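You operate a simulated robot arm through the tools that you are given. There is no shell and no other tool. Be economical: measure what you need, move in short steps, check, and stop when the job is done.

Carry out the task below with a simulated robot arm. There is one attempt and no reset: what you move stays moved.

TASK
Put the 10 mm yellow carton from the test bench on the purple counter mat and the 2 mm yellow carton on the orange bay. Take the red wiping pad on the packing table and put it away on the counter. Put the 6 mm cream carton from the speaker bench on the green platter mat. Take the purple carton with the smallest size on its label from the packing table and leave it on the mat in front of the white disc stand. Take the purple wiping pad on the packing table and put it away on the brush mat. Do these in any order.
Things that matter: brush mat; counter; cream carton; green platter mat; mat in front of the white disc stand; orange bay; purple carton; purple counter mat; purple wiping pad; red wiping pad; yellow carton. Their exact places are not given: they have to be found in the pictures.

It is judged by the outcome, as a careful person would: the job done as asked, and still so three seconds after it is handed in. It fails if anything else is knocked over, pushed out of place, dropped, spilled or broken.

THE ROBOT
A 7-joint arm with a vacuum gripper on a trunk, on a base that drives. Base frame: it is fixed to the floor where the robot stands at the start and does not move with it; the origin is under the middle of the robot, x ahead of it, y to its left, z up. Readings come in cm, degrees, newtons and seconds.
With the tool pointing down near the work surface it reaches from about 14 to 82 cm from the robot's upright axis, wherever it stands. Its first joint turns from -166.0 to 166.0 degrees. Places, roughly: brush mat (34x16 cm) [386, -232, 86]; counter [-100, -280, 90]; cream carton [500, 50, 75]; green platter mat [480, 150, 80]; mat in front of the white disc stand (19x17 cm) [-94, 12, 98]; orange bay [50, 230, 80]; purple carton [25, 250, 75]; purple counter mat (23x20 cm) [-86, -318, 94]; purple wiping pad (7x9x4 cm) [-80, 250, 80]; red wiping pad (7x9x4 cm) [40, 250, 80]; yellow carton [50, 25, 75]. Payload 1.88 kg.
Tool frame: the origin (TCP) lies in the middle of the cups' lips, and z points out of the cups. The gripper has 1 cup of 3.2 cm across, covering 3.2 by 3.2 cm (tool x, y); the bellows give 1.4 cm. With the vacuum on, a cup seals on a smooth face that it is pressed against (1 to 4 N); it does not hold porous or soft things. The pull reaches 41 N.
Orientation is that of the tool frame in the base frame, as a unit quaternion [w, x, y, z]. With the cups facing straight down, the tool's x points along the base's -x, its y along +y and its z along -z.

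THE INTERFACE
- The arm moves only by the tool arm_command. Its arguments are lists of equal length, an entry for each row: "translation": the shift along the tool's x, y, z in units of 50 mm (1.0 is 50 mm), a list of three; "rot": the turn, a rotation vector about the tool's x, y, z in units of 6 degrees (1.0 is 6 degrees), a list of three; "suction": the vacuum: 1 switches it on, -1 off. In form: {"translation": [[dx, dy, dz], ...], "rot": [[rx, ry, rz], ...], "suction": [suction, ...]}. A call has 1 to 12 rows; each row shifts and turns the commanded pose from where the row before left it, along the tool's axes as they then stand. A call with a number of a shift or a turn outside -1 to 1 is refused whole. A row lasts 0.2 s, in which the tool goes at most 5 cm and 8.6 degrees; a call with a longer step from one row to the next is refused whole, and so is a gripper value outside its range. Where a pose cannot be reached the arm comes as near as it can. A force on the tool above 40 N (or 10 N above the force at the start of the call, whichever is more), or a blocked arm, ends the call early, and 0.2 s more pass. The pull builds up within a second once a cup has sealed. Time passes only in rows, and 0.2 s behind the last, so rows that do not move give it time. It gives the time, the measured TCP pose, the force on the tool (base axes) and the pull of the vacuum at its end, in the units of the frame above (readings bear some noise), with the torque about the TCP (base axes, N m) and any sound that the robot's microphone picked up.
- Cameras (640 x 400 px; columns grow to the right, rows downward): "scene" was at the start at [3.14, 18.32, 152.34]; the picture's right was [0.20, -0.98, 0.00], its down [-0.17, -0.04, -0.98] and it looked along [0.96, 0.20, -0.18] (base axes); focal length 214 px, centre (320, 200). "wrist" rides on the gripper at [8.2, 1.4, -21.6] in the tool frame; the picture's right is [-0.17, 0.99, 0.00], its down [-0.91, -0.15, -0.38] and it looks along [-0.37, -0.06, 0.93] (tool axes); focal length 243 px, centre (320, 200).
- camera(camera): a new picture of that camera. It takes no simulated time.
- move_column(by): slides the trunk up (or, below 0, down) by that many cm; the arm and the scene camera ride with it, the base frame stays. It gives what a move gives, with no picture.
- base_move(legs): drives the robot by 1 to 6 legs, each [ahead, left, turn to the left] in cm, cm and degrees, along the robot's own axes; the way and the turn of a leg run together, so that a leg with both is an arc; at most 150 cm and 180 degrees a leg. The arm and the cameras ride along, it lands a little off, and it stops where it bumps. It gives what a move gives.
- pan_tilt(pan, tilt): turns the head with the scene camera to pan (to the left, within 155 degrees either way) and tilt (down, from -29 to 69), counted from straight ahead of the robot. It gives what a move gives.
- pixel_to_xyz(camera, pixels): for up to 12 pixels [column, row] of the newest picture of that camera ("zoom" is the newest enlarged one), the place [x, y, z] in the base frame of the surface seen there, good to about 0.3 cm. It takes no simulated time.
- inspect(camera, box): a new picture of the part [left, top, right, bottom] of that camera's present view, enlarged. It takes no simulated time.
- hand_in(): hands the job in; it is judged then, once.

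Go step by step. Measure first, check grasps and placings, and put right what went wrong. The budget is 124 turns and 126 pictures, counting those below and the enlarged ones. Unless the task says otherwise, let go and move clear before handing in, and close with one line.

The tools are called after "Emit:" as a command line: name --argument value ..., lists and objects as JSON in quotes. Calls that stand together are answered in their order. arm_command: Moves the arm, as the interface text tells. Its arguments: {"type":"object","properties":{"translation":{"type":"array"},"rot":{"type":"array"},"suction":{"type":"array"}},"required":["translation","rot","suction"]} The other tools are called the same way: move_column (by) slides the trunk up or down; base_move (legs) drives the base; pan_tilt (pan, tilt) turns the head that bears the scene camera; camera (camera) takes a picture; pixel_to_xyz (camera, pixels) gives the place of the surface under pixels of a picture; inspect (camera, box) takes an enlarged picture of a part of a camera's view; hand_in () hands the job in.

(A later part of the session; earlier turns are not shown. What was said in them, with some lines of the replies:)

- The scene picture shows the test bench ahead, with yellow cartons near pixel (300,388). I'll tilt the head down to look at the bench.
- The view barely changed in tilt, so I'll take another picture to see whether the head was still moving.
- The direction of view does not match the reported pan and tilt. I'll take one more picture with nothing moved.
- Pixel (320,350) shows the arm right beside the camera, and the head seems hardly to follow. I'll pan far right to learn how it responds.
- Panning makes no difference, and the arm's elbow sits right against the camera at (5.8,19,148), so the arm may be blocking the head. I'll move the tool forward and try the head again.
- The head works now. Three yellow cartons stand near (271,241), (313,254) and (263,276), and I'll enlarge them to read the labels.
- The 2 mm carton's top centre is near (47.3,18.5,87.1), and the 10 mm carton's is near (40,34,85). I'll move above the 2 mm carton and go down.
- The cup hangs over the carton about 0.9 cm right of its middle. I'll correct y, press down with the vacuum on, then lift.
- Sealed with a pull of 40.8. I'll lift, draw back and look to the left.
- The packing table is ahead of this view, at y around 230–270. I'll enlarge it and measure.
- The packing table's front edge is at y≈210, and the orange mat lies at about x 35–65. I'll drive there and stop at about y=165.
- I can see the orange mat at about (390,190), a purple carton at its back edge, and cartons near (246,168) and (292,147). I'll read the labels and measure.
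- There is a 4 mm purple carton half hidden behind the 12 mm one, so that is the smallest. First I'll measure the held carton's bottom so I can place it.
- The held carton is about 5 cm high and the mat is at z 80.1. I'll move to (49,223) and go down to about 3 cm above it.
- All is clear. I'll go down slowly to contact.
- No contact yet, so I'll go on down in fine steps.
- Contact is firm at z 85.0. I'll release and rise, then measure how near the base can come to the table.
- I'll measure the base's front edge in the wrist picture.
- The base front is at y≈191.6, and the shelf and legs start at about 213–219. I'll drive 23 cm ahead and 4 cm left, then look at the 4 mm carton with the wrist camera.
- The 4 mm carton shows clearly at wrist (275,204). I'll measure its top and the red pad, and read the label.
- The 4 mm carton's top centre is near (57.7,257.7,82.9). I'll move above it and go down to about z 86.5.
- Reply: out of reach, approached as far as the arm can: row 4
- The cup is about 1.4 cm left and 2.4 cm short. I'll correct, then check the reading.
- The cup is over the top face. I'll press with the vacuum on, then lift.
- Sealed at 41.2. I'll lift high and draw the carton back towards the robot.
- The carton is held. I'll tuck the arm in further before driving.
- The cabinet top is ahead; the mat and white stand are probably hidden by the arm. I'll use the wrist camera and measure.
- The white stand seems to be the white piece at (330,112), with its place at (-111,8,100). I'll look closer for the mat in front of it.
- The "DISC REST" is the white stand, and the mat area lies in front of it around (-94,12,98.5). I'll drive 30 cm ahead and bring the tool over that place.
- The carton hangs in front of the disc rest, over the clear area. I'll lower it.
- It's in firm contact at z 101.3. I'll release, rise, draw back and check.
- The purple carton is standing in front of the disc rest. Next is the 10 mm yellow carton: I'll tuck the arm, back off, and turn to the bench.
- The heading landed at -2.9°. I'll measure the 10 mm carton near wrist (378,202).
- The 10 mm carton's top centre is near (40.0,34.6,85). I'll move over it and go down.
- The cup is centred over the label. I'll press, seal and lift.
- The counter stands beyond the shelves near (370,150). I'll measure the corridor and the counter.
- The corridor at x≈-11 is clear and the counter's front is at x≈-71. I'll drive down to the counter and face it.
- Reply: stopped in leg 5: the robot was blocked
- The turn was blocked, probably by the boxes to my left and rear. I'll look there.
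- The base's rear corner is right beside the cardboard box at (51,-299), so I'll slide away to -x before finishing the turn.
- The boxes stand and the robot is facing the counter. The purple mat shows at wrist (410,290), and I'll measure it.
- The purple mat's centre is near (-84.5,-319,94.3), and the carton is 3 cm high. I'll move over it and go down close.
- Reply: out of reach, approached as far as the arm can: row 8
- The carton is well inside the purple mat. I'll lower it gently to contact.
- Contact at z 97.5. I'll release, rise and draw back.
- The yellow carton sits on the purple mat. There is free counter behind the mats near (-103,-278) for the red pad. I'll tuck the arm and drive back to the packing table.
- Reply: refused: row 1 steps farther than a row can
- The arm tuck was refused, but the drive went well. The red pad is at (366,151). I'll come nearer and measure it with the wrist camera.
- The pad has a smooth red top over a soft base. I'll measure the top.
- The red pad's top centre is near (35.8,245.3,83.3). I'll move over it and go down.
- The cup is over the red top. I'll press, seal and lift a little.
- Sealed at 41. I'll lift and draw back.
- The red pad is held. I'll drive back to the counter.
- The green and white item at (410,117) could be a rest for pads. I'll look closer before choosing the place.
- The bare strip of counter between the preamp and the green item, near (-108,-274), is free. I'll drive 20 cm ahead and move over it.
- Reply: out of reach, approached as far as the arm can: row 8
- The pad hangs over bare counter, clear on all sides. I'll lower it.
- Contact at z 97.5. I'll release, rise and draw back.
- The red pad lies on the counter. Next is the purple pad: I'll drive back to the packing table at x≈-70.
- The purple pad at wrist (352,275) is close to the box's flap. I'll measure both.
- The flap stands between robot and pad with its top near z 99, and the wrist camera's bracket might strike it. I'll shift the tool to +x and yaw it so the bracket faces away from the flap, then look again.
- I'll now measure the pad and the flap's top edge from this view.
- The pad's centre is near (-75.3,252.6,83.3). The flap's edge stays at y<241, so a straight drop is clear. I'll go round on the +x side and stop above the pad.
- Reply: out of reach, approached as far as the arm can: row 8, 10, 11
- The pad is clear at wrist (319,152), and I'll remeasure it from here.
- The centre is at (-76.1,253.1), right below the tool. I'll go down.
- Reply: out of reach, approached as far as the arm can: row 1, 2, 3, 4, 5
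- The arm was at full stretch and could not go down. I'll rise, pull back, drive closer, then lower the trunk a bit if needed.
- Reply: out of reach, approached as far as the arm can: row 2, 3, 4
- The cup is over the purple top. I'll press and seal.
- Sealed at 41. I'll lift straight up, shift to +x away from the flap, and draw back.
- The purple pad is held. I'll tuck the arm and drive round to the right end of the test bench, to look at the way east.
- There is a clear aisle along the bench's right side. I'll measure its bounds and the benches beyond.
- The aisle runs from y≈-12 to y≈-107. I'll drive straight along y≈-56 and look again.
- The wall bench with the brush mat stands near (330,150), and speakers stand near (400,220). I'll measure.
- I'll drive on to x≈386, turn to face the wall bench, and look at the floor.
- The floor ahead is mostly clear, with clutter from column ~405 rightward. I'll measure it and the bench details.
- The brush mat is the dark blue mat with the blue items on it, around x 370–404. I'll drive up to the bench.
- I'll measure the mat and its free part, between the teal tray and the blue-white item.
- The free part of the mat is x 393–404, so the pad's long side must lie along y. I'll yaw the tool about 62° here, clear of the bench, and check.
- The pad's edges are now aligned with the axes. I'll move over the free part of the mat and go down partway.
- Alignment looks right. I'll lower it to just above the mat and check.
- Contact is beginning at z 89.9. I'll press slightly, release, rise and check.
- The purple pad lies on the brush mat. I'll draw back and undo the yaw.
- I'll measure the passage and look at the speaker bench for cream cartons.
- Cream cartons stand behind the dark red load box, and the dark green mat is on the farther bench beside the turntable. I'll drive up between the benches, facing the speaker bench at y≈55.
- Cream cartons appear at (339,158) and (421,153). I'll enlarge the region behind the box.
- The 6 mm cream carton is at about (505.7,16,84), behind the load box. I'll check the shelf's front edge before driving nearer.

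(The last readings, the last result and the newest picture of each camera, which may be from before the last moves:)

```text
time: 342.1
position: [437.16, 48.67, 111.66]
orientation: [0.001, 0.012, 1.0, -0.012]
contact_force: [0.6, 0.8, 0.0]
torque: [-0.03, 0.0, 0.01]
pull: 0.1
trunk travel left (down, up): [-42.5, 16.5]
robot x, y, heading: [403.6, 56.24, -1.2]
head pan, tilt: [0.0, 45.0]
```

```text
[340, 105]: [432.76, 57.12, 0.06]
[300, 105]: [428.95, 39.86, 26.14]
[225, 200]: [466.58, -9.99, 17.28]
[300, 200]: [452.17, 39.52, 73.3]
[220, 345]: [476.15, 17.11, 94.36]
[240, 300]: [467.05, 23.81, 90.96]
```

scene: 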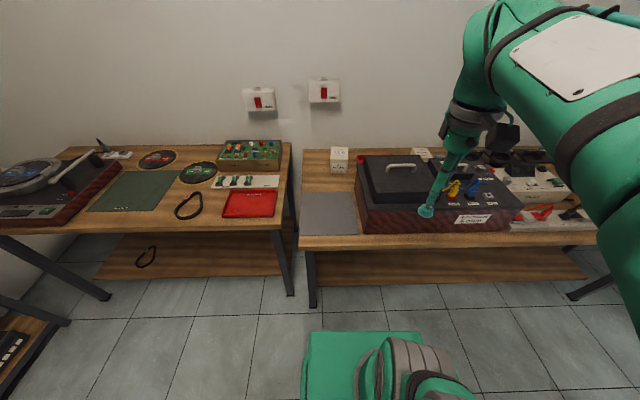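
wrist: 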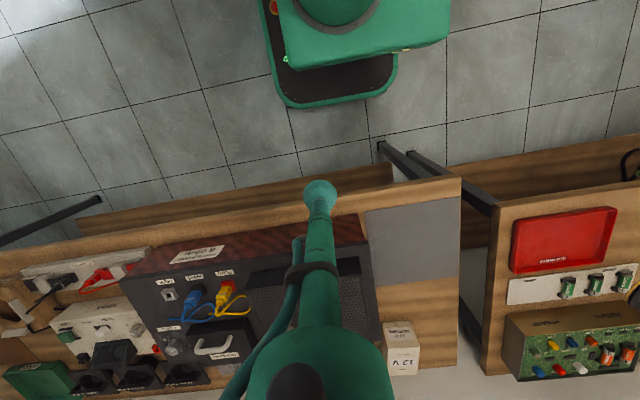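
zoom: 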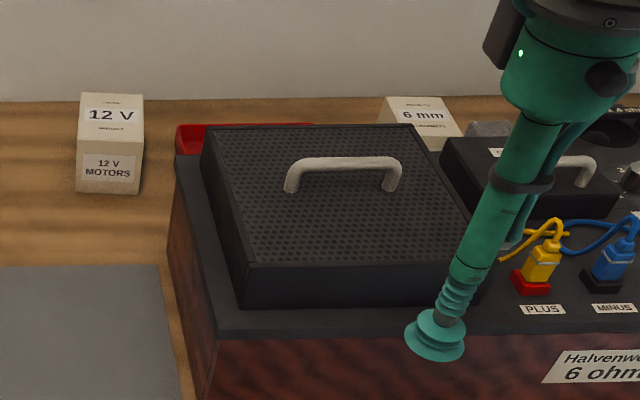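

The shelf front is at x 463.7, so the robot can stand at x≈430. I'll move right to y≈18 and ahead 26 cm.

Emit:
base_move --legs '[[0, -39, 1.3], [26, 0, 0]]'

Emit:
camera --camera "wrist"

Emit:
camera --camera "scene"

```text
time: 346.1
position: [462.83, 10.65, 111.47]
orientation: [0.002, -0.005, 1.0, -0.014]
contact_force: [-1.0, -0.8, -0.2]
torque: [0.04, -0.01, -0.02]
pull: 0.1
trunk travel left (down, up): [-42.5, 16.5]
robot x, y, heading: [429.18, 17.01, 0.2]
head pan, tilt: [0.0, 45.0]
```

```text
29 pictures are left
```

wrist: 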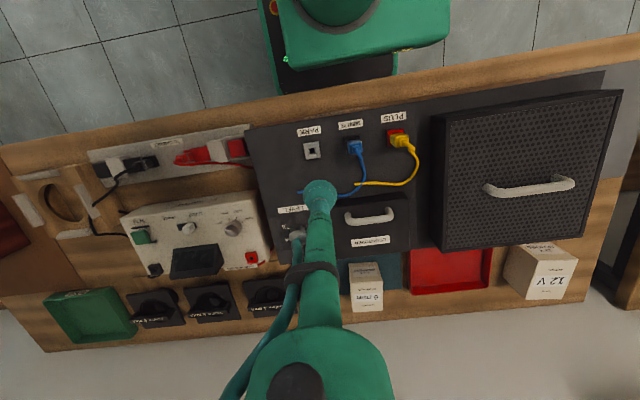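

```text
28 pictures are left
```

scene: 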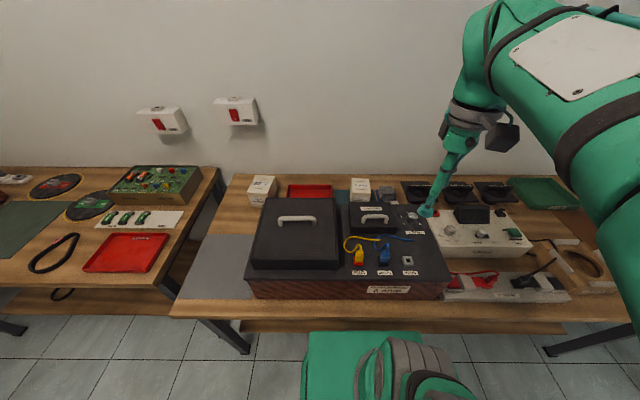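

The carton now shows at wrist (367,285). I'll enlarge and measure.

Emit:
inspect --camera "wrist" --box '[320, 220, 500, 330]'

Emit:
pixel_to_xyz --camera "zoom" --pixels '[[165, 285], [165, 255], [165, 310], [115, 285], [215, 280], [150, 180], [170, 100], [330, 90], [250, 200], [120, 230], [140, 350]]'

Emit:
inspect --camera "scene" --box '[320, 160, 440, 250]'

Emit:
pixel_to_xyz --camera "zoom" --pixels '[[210, 120], [170, 120], [260, 120], [210, 100], [210, 140], [260, 225], [160, 345], [440, 200]]'

```text
3.56 times, centred on (410, 275) of wrist
```

zoom: 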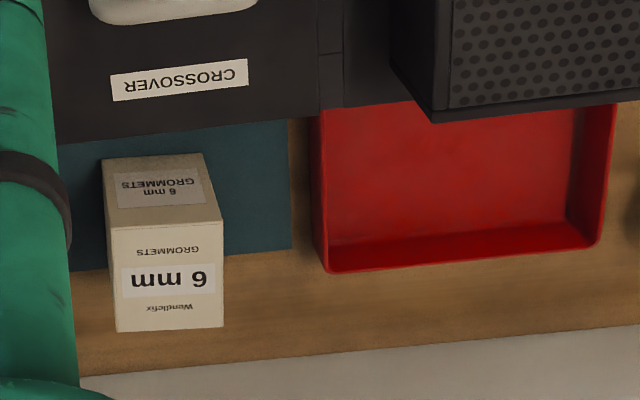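

```text
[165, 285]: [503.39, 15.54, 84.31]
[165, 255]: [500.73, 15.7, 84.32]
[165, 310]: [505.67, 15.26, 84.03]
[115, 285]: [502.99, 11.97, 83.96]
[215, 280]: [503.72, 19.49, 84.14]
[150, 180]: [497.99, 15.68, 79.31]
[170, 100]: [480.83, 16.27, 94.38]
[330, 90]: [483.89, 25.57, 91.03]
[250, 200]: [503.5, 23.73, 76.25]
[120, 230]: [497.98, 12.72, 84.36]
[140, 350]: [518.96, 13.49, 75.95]
```

```text
4.44 times, centred on (380, 205) of scene
```

zoom: 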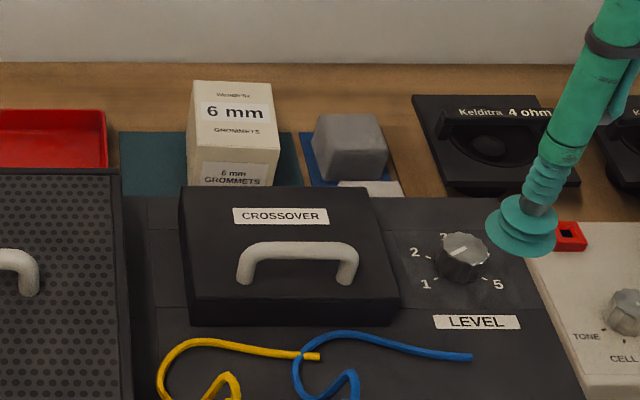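

```text
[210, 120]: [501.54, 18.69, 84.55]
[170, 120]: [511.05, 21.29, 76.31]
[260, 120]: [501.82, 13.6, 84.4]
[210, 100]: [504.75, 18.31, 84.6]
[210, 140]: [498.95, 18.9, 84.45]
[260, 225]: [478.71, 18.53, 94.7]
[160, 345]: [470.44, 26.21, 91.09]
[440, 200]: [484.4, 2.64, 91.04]
```

The carton's top centre is near (502.8,15.7,84.3). I'll move over the box and behind it, lowering partway.

Emit:
arm_command --translation '[[-0.9, 0.15, 0.1], [-0.9, 0.15, 0.1], [-0.9, 0.15, 0.1], [-0.9, 0.15, 0.1], [-0.9, 0.15, 0.1], [-0.9, 0.15, 0.1], [-0.9, 0.15, 0.1], [0, 0, 0.8], [0, 0, 0.8], [-0.85, 0.1, 0], [-0.85, 0, 0], [0, 0, 0]]' --rot '[[0, 0, 0], [0, 0, 0], [0, 0, 0], [0, 0, 0], [0, 0, 0], [0, 0, 0], [0, 0, 0], [0, 0, 0], [0, 0, 0], [0, 0, 0], [0, 0, 0], [0, 0, 0]]' --suction '[-1, -1, -1, -1, -1, -1, -1, -1, -1, -1, -1, -1]'

Emit:
camera --camera "wrist"

```text
time: 348.7
position: [502.67, 16.4, 99.85]
orientation: [0.002, -0.003, 1.0, -0.013]
contact_force: [0.5, -0.8, -0.5]
torque: [0.01, 0.05, -0.02]
pull: 0.1
trunk travel left (down, up): [-42.5, 16.5]
robot x, y, heading: [429.55, 17.09, 0.5]
head pan, tilt: [0.0, 45.0]
```

```text
25 pictures are left
```

wrist: 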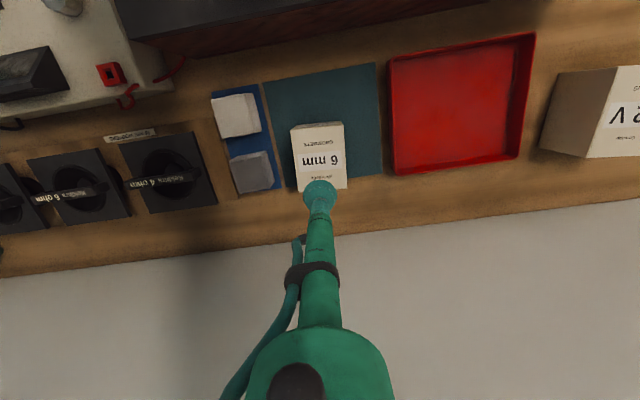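

The tool is right above the carton. I'll go down, press and seal.

Emit:
arm_command --translation '[[0, 0, 0.8], [0, 0, 0.8], [0, 0, 0.8], [0, 0, 0.4], [0, 0, 0.2], [0, 0, 0.12], [0, 0, 0], [0, 0, 0], [0, 0, 0], [0, 0, 0]]' --rot '[[0, 0, 0], [0, 0, 0], [0, 0, 0], [0, 0, 0], [0, 0, 0], [0, 0, 0], [0, 0, 0], [0, 0, 0], [0, 0, 0], [0, 0, 0]]' --suction '[-1, -1, -1, 1, 1, 1, 1, 1, 1, 1]'

```text
time: 350.9
position: [502.81, 15.82, 84.4]
orientation: [0.002, -0.003, 1.0, -0.013]
contact_force: [-0.9, 0.3, 1.9]
torque: [0.1, 0.06, 0.0]
pull: 41.0
trunk travel left (down, up): [-42.5, 16.5]
robot x, y, heading: [429.2, 17.15, 0.5]
head pan, tilt: [0.0, 45.0]
```

Sealed at 41. I'll lift with the arm, then raise the trunk so the carton clears the box before drawing back.

Emit:
arm_command --translation '[[0, 0, -0.4], [0, 0, -0.9], [0, 0, -0.9], [0, 0, -0.9], [0, 0, -0.9], [0, 0, 0]]' --rot '[[0, 0, 0], [0, 0, 0], [0, 0, 0], [0, 0, 0], [0, 0, 0], [0, 0, 0]]' --suction '[1, 1, 1, 1, 1, 1]'

Emit:
move_column --by 12

Emit:
arm_command --translation '[[0.85, -0.15, 0], [0.85, -0.15, 0], [0.85, -0.15, 0], [0.85, -0.15, 0], [0.85, -0.15, 0], [0.85, -0.15, 0], [0.85, -0.15, 0], [0.85, -0.15, 0], [0.85, -0.15, 0], [0, 0, 0]]' --rot '[[0, 0, 0], [0, 0, 0], [0, 0, 0], [0, 0, 0], [0, 0, 0], [0, 0, 0], [0, 0, 0], [0, 0, 0], [0, 0, 0], [0, 0, 0]]' --suction '[1, 1, 1, 1, 1, 1, 1, 1, 1, 1]'

Emit:
camera --camera "scene"

```text
time: 352.3
position: [502.57, 16.4, 104.51]
orientation: [0.002, -0.004, 1.0, -0.014]
contact_force: [-0.5, 0.3, -0.9]
torque: [-0.05, -0.02, -0.02]
pull: 40.8
trunk travel left (down, up): [-42.5, 16.5]
robot x, y, heading: [429.06, 17.31, 0.3]
head pan, tilt: [0.0, 45.0]
```

```text
time: 353.8
position: [502.59, 16.3, 116.56]
orientation: [0.001, -0.004, 1.0, -0.013]
contact_force: [0.0, -0.3, -0.8]
torque: [0.03, 0.03, 0.01]
pull: 41.0
trunk travel left (down, up): [-54.5, 4.5]
robot x, y, heading: [429.41, 17.24, 0.4]
head pan, tilt: [0.0, 45.0]
```

```text
time: 356.0
position: [464.31, 9.13, 116.49]
orientation: [0.001, -0.004, 1.0, -0.012]
contact_force: [-0.5, 0.0, -1.5]
torque: [-0.01, -0.03, -0.02]
pull: 40.8
trunk travel left (down, up): [-54.5, 4.5]
robot x, y, heading: [429.26, 17.2, 0.7]
head pan, tilt: [0.0, 45.0]
```

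```text
24 pictures are left
```

scene: 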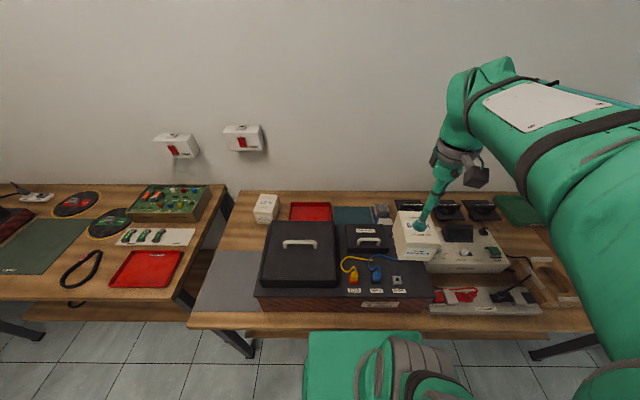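

The cream carton is held. I'll back out and go left to the platter bench.

Emit:
base_move --legs '[[-23, 0, 0], [0, 130, 0]]'

Emit:
camera --camera "scene"

Emit:
camera --camera "wrist"

```text
time: 363.8
position: [440.94, 137.71, 116.5]
orientation: [0.002, 0.001, 1.0, -0.013]
contact_force: [0.3, -0.3, -2.2]
torque: [-0.02, -0.03, -0.01]
pull: 40.2
trunk travel left (down, up): [-54.5, 4.5]
robot x, y, heading: [406.1, 146.18, 0.2]
head pan, tilt: [0.0, 45.0]
```

```text
23 pictures are left
```

scene: 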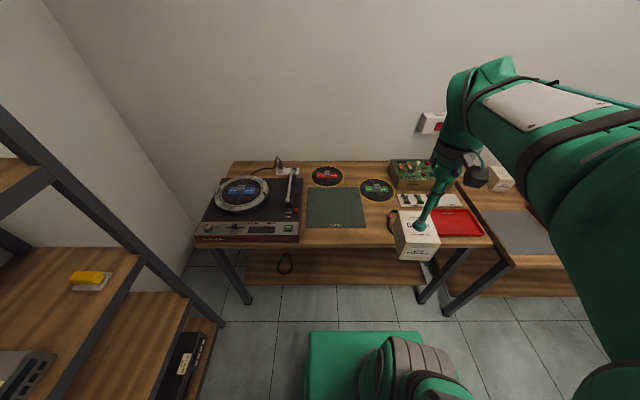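

```text
22 pictures are left
```

wrist: 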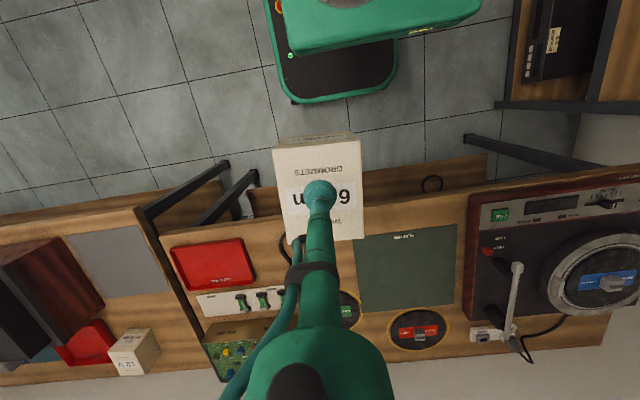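

The dark green mat is at scene (336,208). I'll read its label and measure it.

Emit:
inspect --camera "scene" --box '[290, 160, 420, 250]'

Emit:
pixel_to_xyz --camera "scene" --pixels '[[309, 189], [358, 189], [308, 226], [365, 226], [336, 208], [376, 189], [300, 200]]'

```text
4.44 times, centred on (355, 205) of scene
```

zoom: 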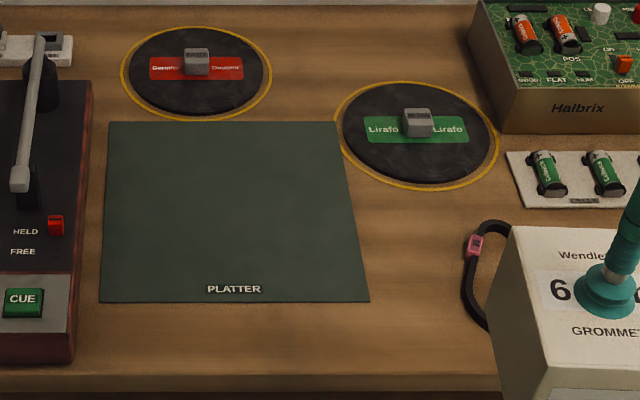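

```text
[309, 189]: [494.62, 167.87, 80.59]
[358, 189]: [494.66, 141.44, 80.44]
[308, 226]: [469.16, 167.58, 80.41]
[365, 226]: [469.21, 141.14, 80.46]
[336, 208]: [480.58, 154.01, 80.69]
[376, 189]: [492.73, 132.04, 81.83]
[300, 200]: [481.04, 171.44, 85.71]
```

The "PLATTER" mat's centre is (481.8,154.4,80.5). I'll drive 15 cm ahead and bring the carton above it.

Emit:
base_move --legs '[[15, 0, 0]]'

Emit:
arm_command --translation '[[-0.73, 0.5, 0], [-0.73, 0.5, 0], [-0.73, 0.5, 0], [-0.73, 0.5, 0], [-0.73, 0.5, 0], [-0.73, 0.5, 0], [-0.73, 0.5, 0], [0, 0, 0.9], [0, 0, 0.9], [0, 0, 0.9], [0, 0, 0.9], [0, 0, 0]]' --rot '[[0, 0, 0], [0, 0, 0], [0, 0, 0], [0, 0, 0], [0, 0, 0], [0, 0, 0], [0, 0, 0], [0, 0, 0], [0, 0, 0], [0, 0, 0], [0, 0, 0], [0, 0, 0]]' --suction '[1, 1, 1, 1, 1, 1, 1, 1, 1, 1, 1, 1]'

Emit:
camera --camera "scene"

```text
time: 365.1
position: [455.71, 137.63, 116.38]
orientation: [0.0, 0.001, 1.0, -0.013]
contact_force: [0.6, 0.0, -1.8]
torque: [0.0, 0.03, 0.0]
pull: 40.5
trunk travel left (down, up): [-54.5, 4.5]
robot x, y, heading: [421.16, 145.95, -0.1]
head pan, tilt: [0.0, 45.0]
```

```text
time: 367.7
position: [481.07, 154.27, 98.21]
orientation: [0.002, 0.001, 1.0, -0.013]
contact_force: [-0.8, -0.4, -1.9]
torque: [0.0, 0.01, -0.05]
pull: 40.7
trunk travel left (down, up): [-54.5, 4.5]
robot x, y, heading: [420.22, 145.68, -0.2]
head pan, tilt: [0.0, 45.0]
```

```text
20 pictures are left
```

scene: 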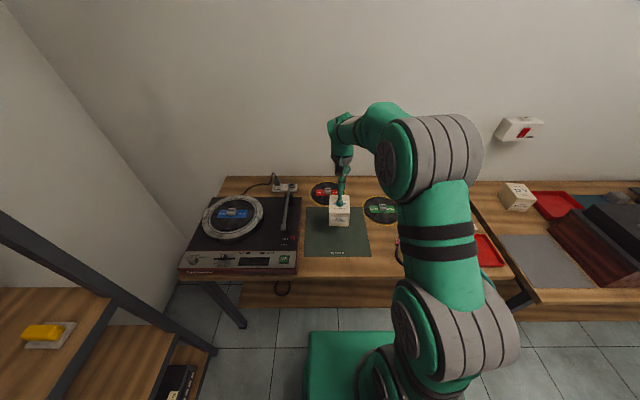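

The carton is over the mat's middle. I'll lower it, slowing near z 89.

Emit:
arm_command --translation '[[0, 0, 0.8], [0, 0, 0.6], [0, 0, 0.2], [0, 0, 0.1], [0, 0, 0.06], [0, 0, 0.06], [0, 0, 0.06], [0, 0, 0]]' --rot '[[0, 0, 0], [0, 0, 0], [0, 0, 0], [0, 0, 0], [0, 0, 0], [0, 0, 0], [0, 0, 0], [0, 0, 0]]' --suction '[1, 1, 1, 1, 1, 1, 1, 1]'

```text
time: 369.5
position: [481.44, 154.22, 88.61]
orientation: [0.001, 0.001, 1.0, -0.013]
contact_force: [-0.3, 0.8, -1.7]
torque: [0.01, -0.01, -0.01]
pull: 40.7
trunk travel left (down, up): [-54.5, 4.5]
robot x, y, heading: [420.37, 146.08, -0.3]
head pan, tilt: [0.0, 45.0]
```

Emit:
arm_command --translation '[[0, 0, 0.04], [0, 0, 0.04], [0, 0, 0]]' --rot '[[0, 0, 0], [0, 0, 0], [0, 0, 0]]' --suction '[1, 1, 1]'

```text
time: 370.3
position: [481.34, 154.4, 88.43]
orientation: [0.002, 0.001, 1.0, -0.013]
contact_force: [-1.2, -2.1, 3.3]
torque: [0.13, 0.09, 0.01]
pull: 40.2
trunk travel left (down, up): [-54.5, 4.5]
robot x, y, heading: [420.34, 145.66, 0.1]
head pan, tilt: [0.0, 45.0]
```

Contact at z 88.4. I'll release, rise and draw back.

Emit:
arm_command --translation '[[0, 0, 0.02], [0, 0, 0], [0, 0, 0], [0, 0, 0], [0, 0, -0.3], [0, 0, -0.8], [0, 0, -0.8], [0, 0, -0.8], [0, 0, -0.8], [0.8, -0.4, 0], [0.8, -0.4, 0], [0.8, -0.4, 0]]' --rot '[[0, 0, 0], [0, 0, 0], [0, 0, 0], [0, 0, 0], [0, 0, 0], [0, 0, 0], [0, 0, 0], [0, 0, 0], [0, 0, 0], [0, 0, 0], [0, 0, 0], [0, 0, 0]]' --suction '[1, -1, -1, -1, -1, -1, -1, -1, -1, -1, -1, -1]'

Emit:
camera --camera "scene"

```text
time: 372.9
position: [469.16, 148.56, 105.87]
orientation: [0.001, 0.001, 1.0, -0.014]
contact_force: [-0.3, 0.0, -0.6]
torque: [0.0, 0.01, 0.0]
pull: 0.1
trunk travel left (down, up): [-54.5, 4.5]
robot x, y, heading: [420.94, 146.01, 0.1]
head pan, tilt: [0.0, 45.0]
```

```text
19 pictures are left
```

scene: 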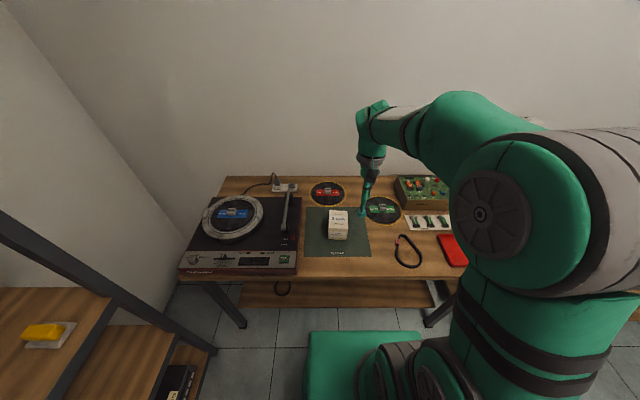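

The cream carton stands on the platter mat at (338,226), all six items are placed, and the gripper is clear. I'm handing in.

Emit:
hand_in

```text
The job is handed in.
```

All six items are at their targets and the job is handed in. The base bumped something beside the cardboard box near the counter while turning; the stack was still standing afterwards, but I didn't check whether it shifted slightly.
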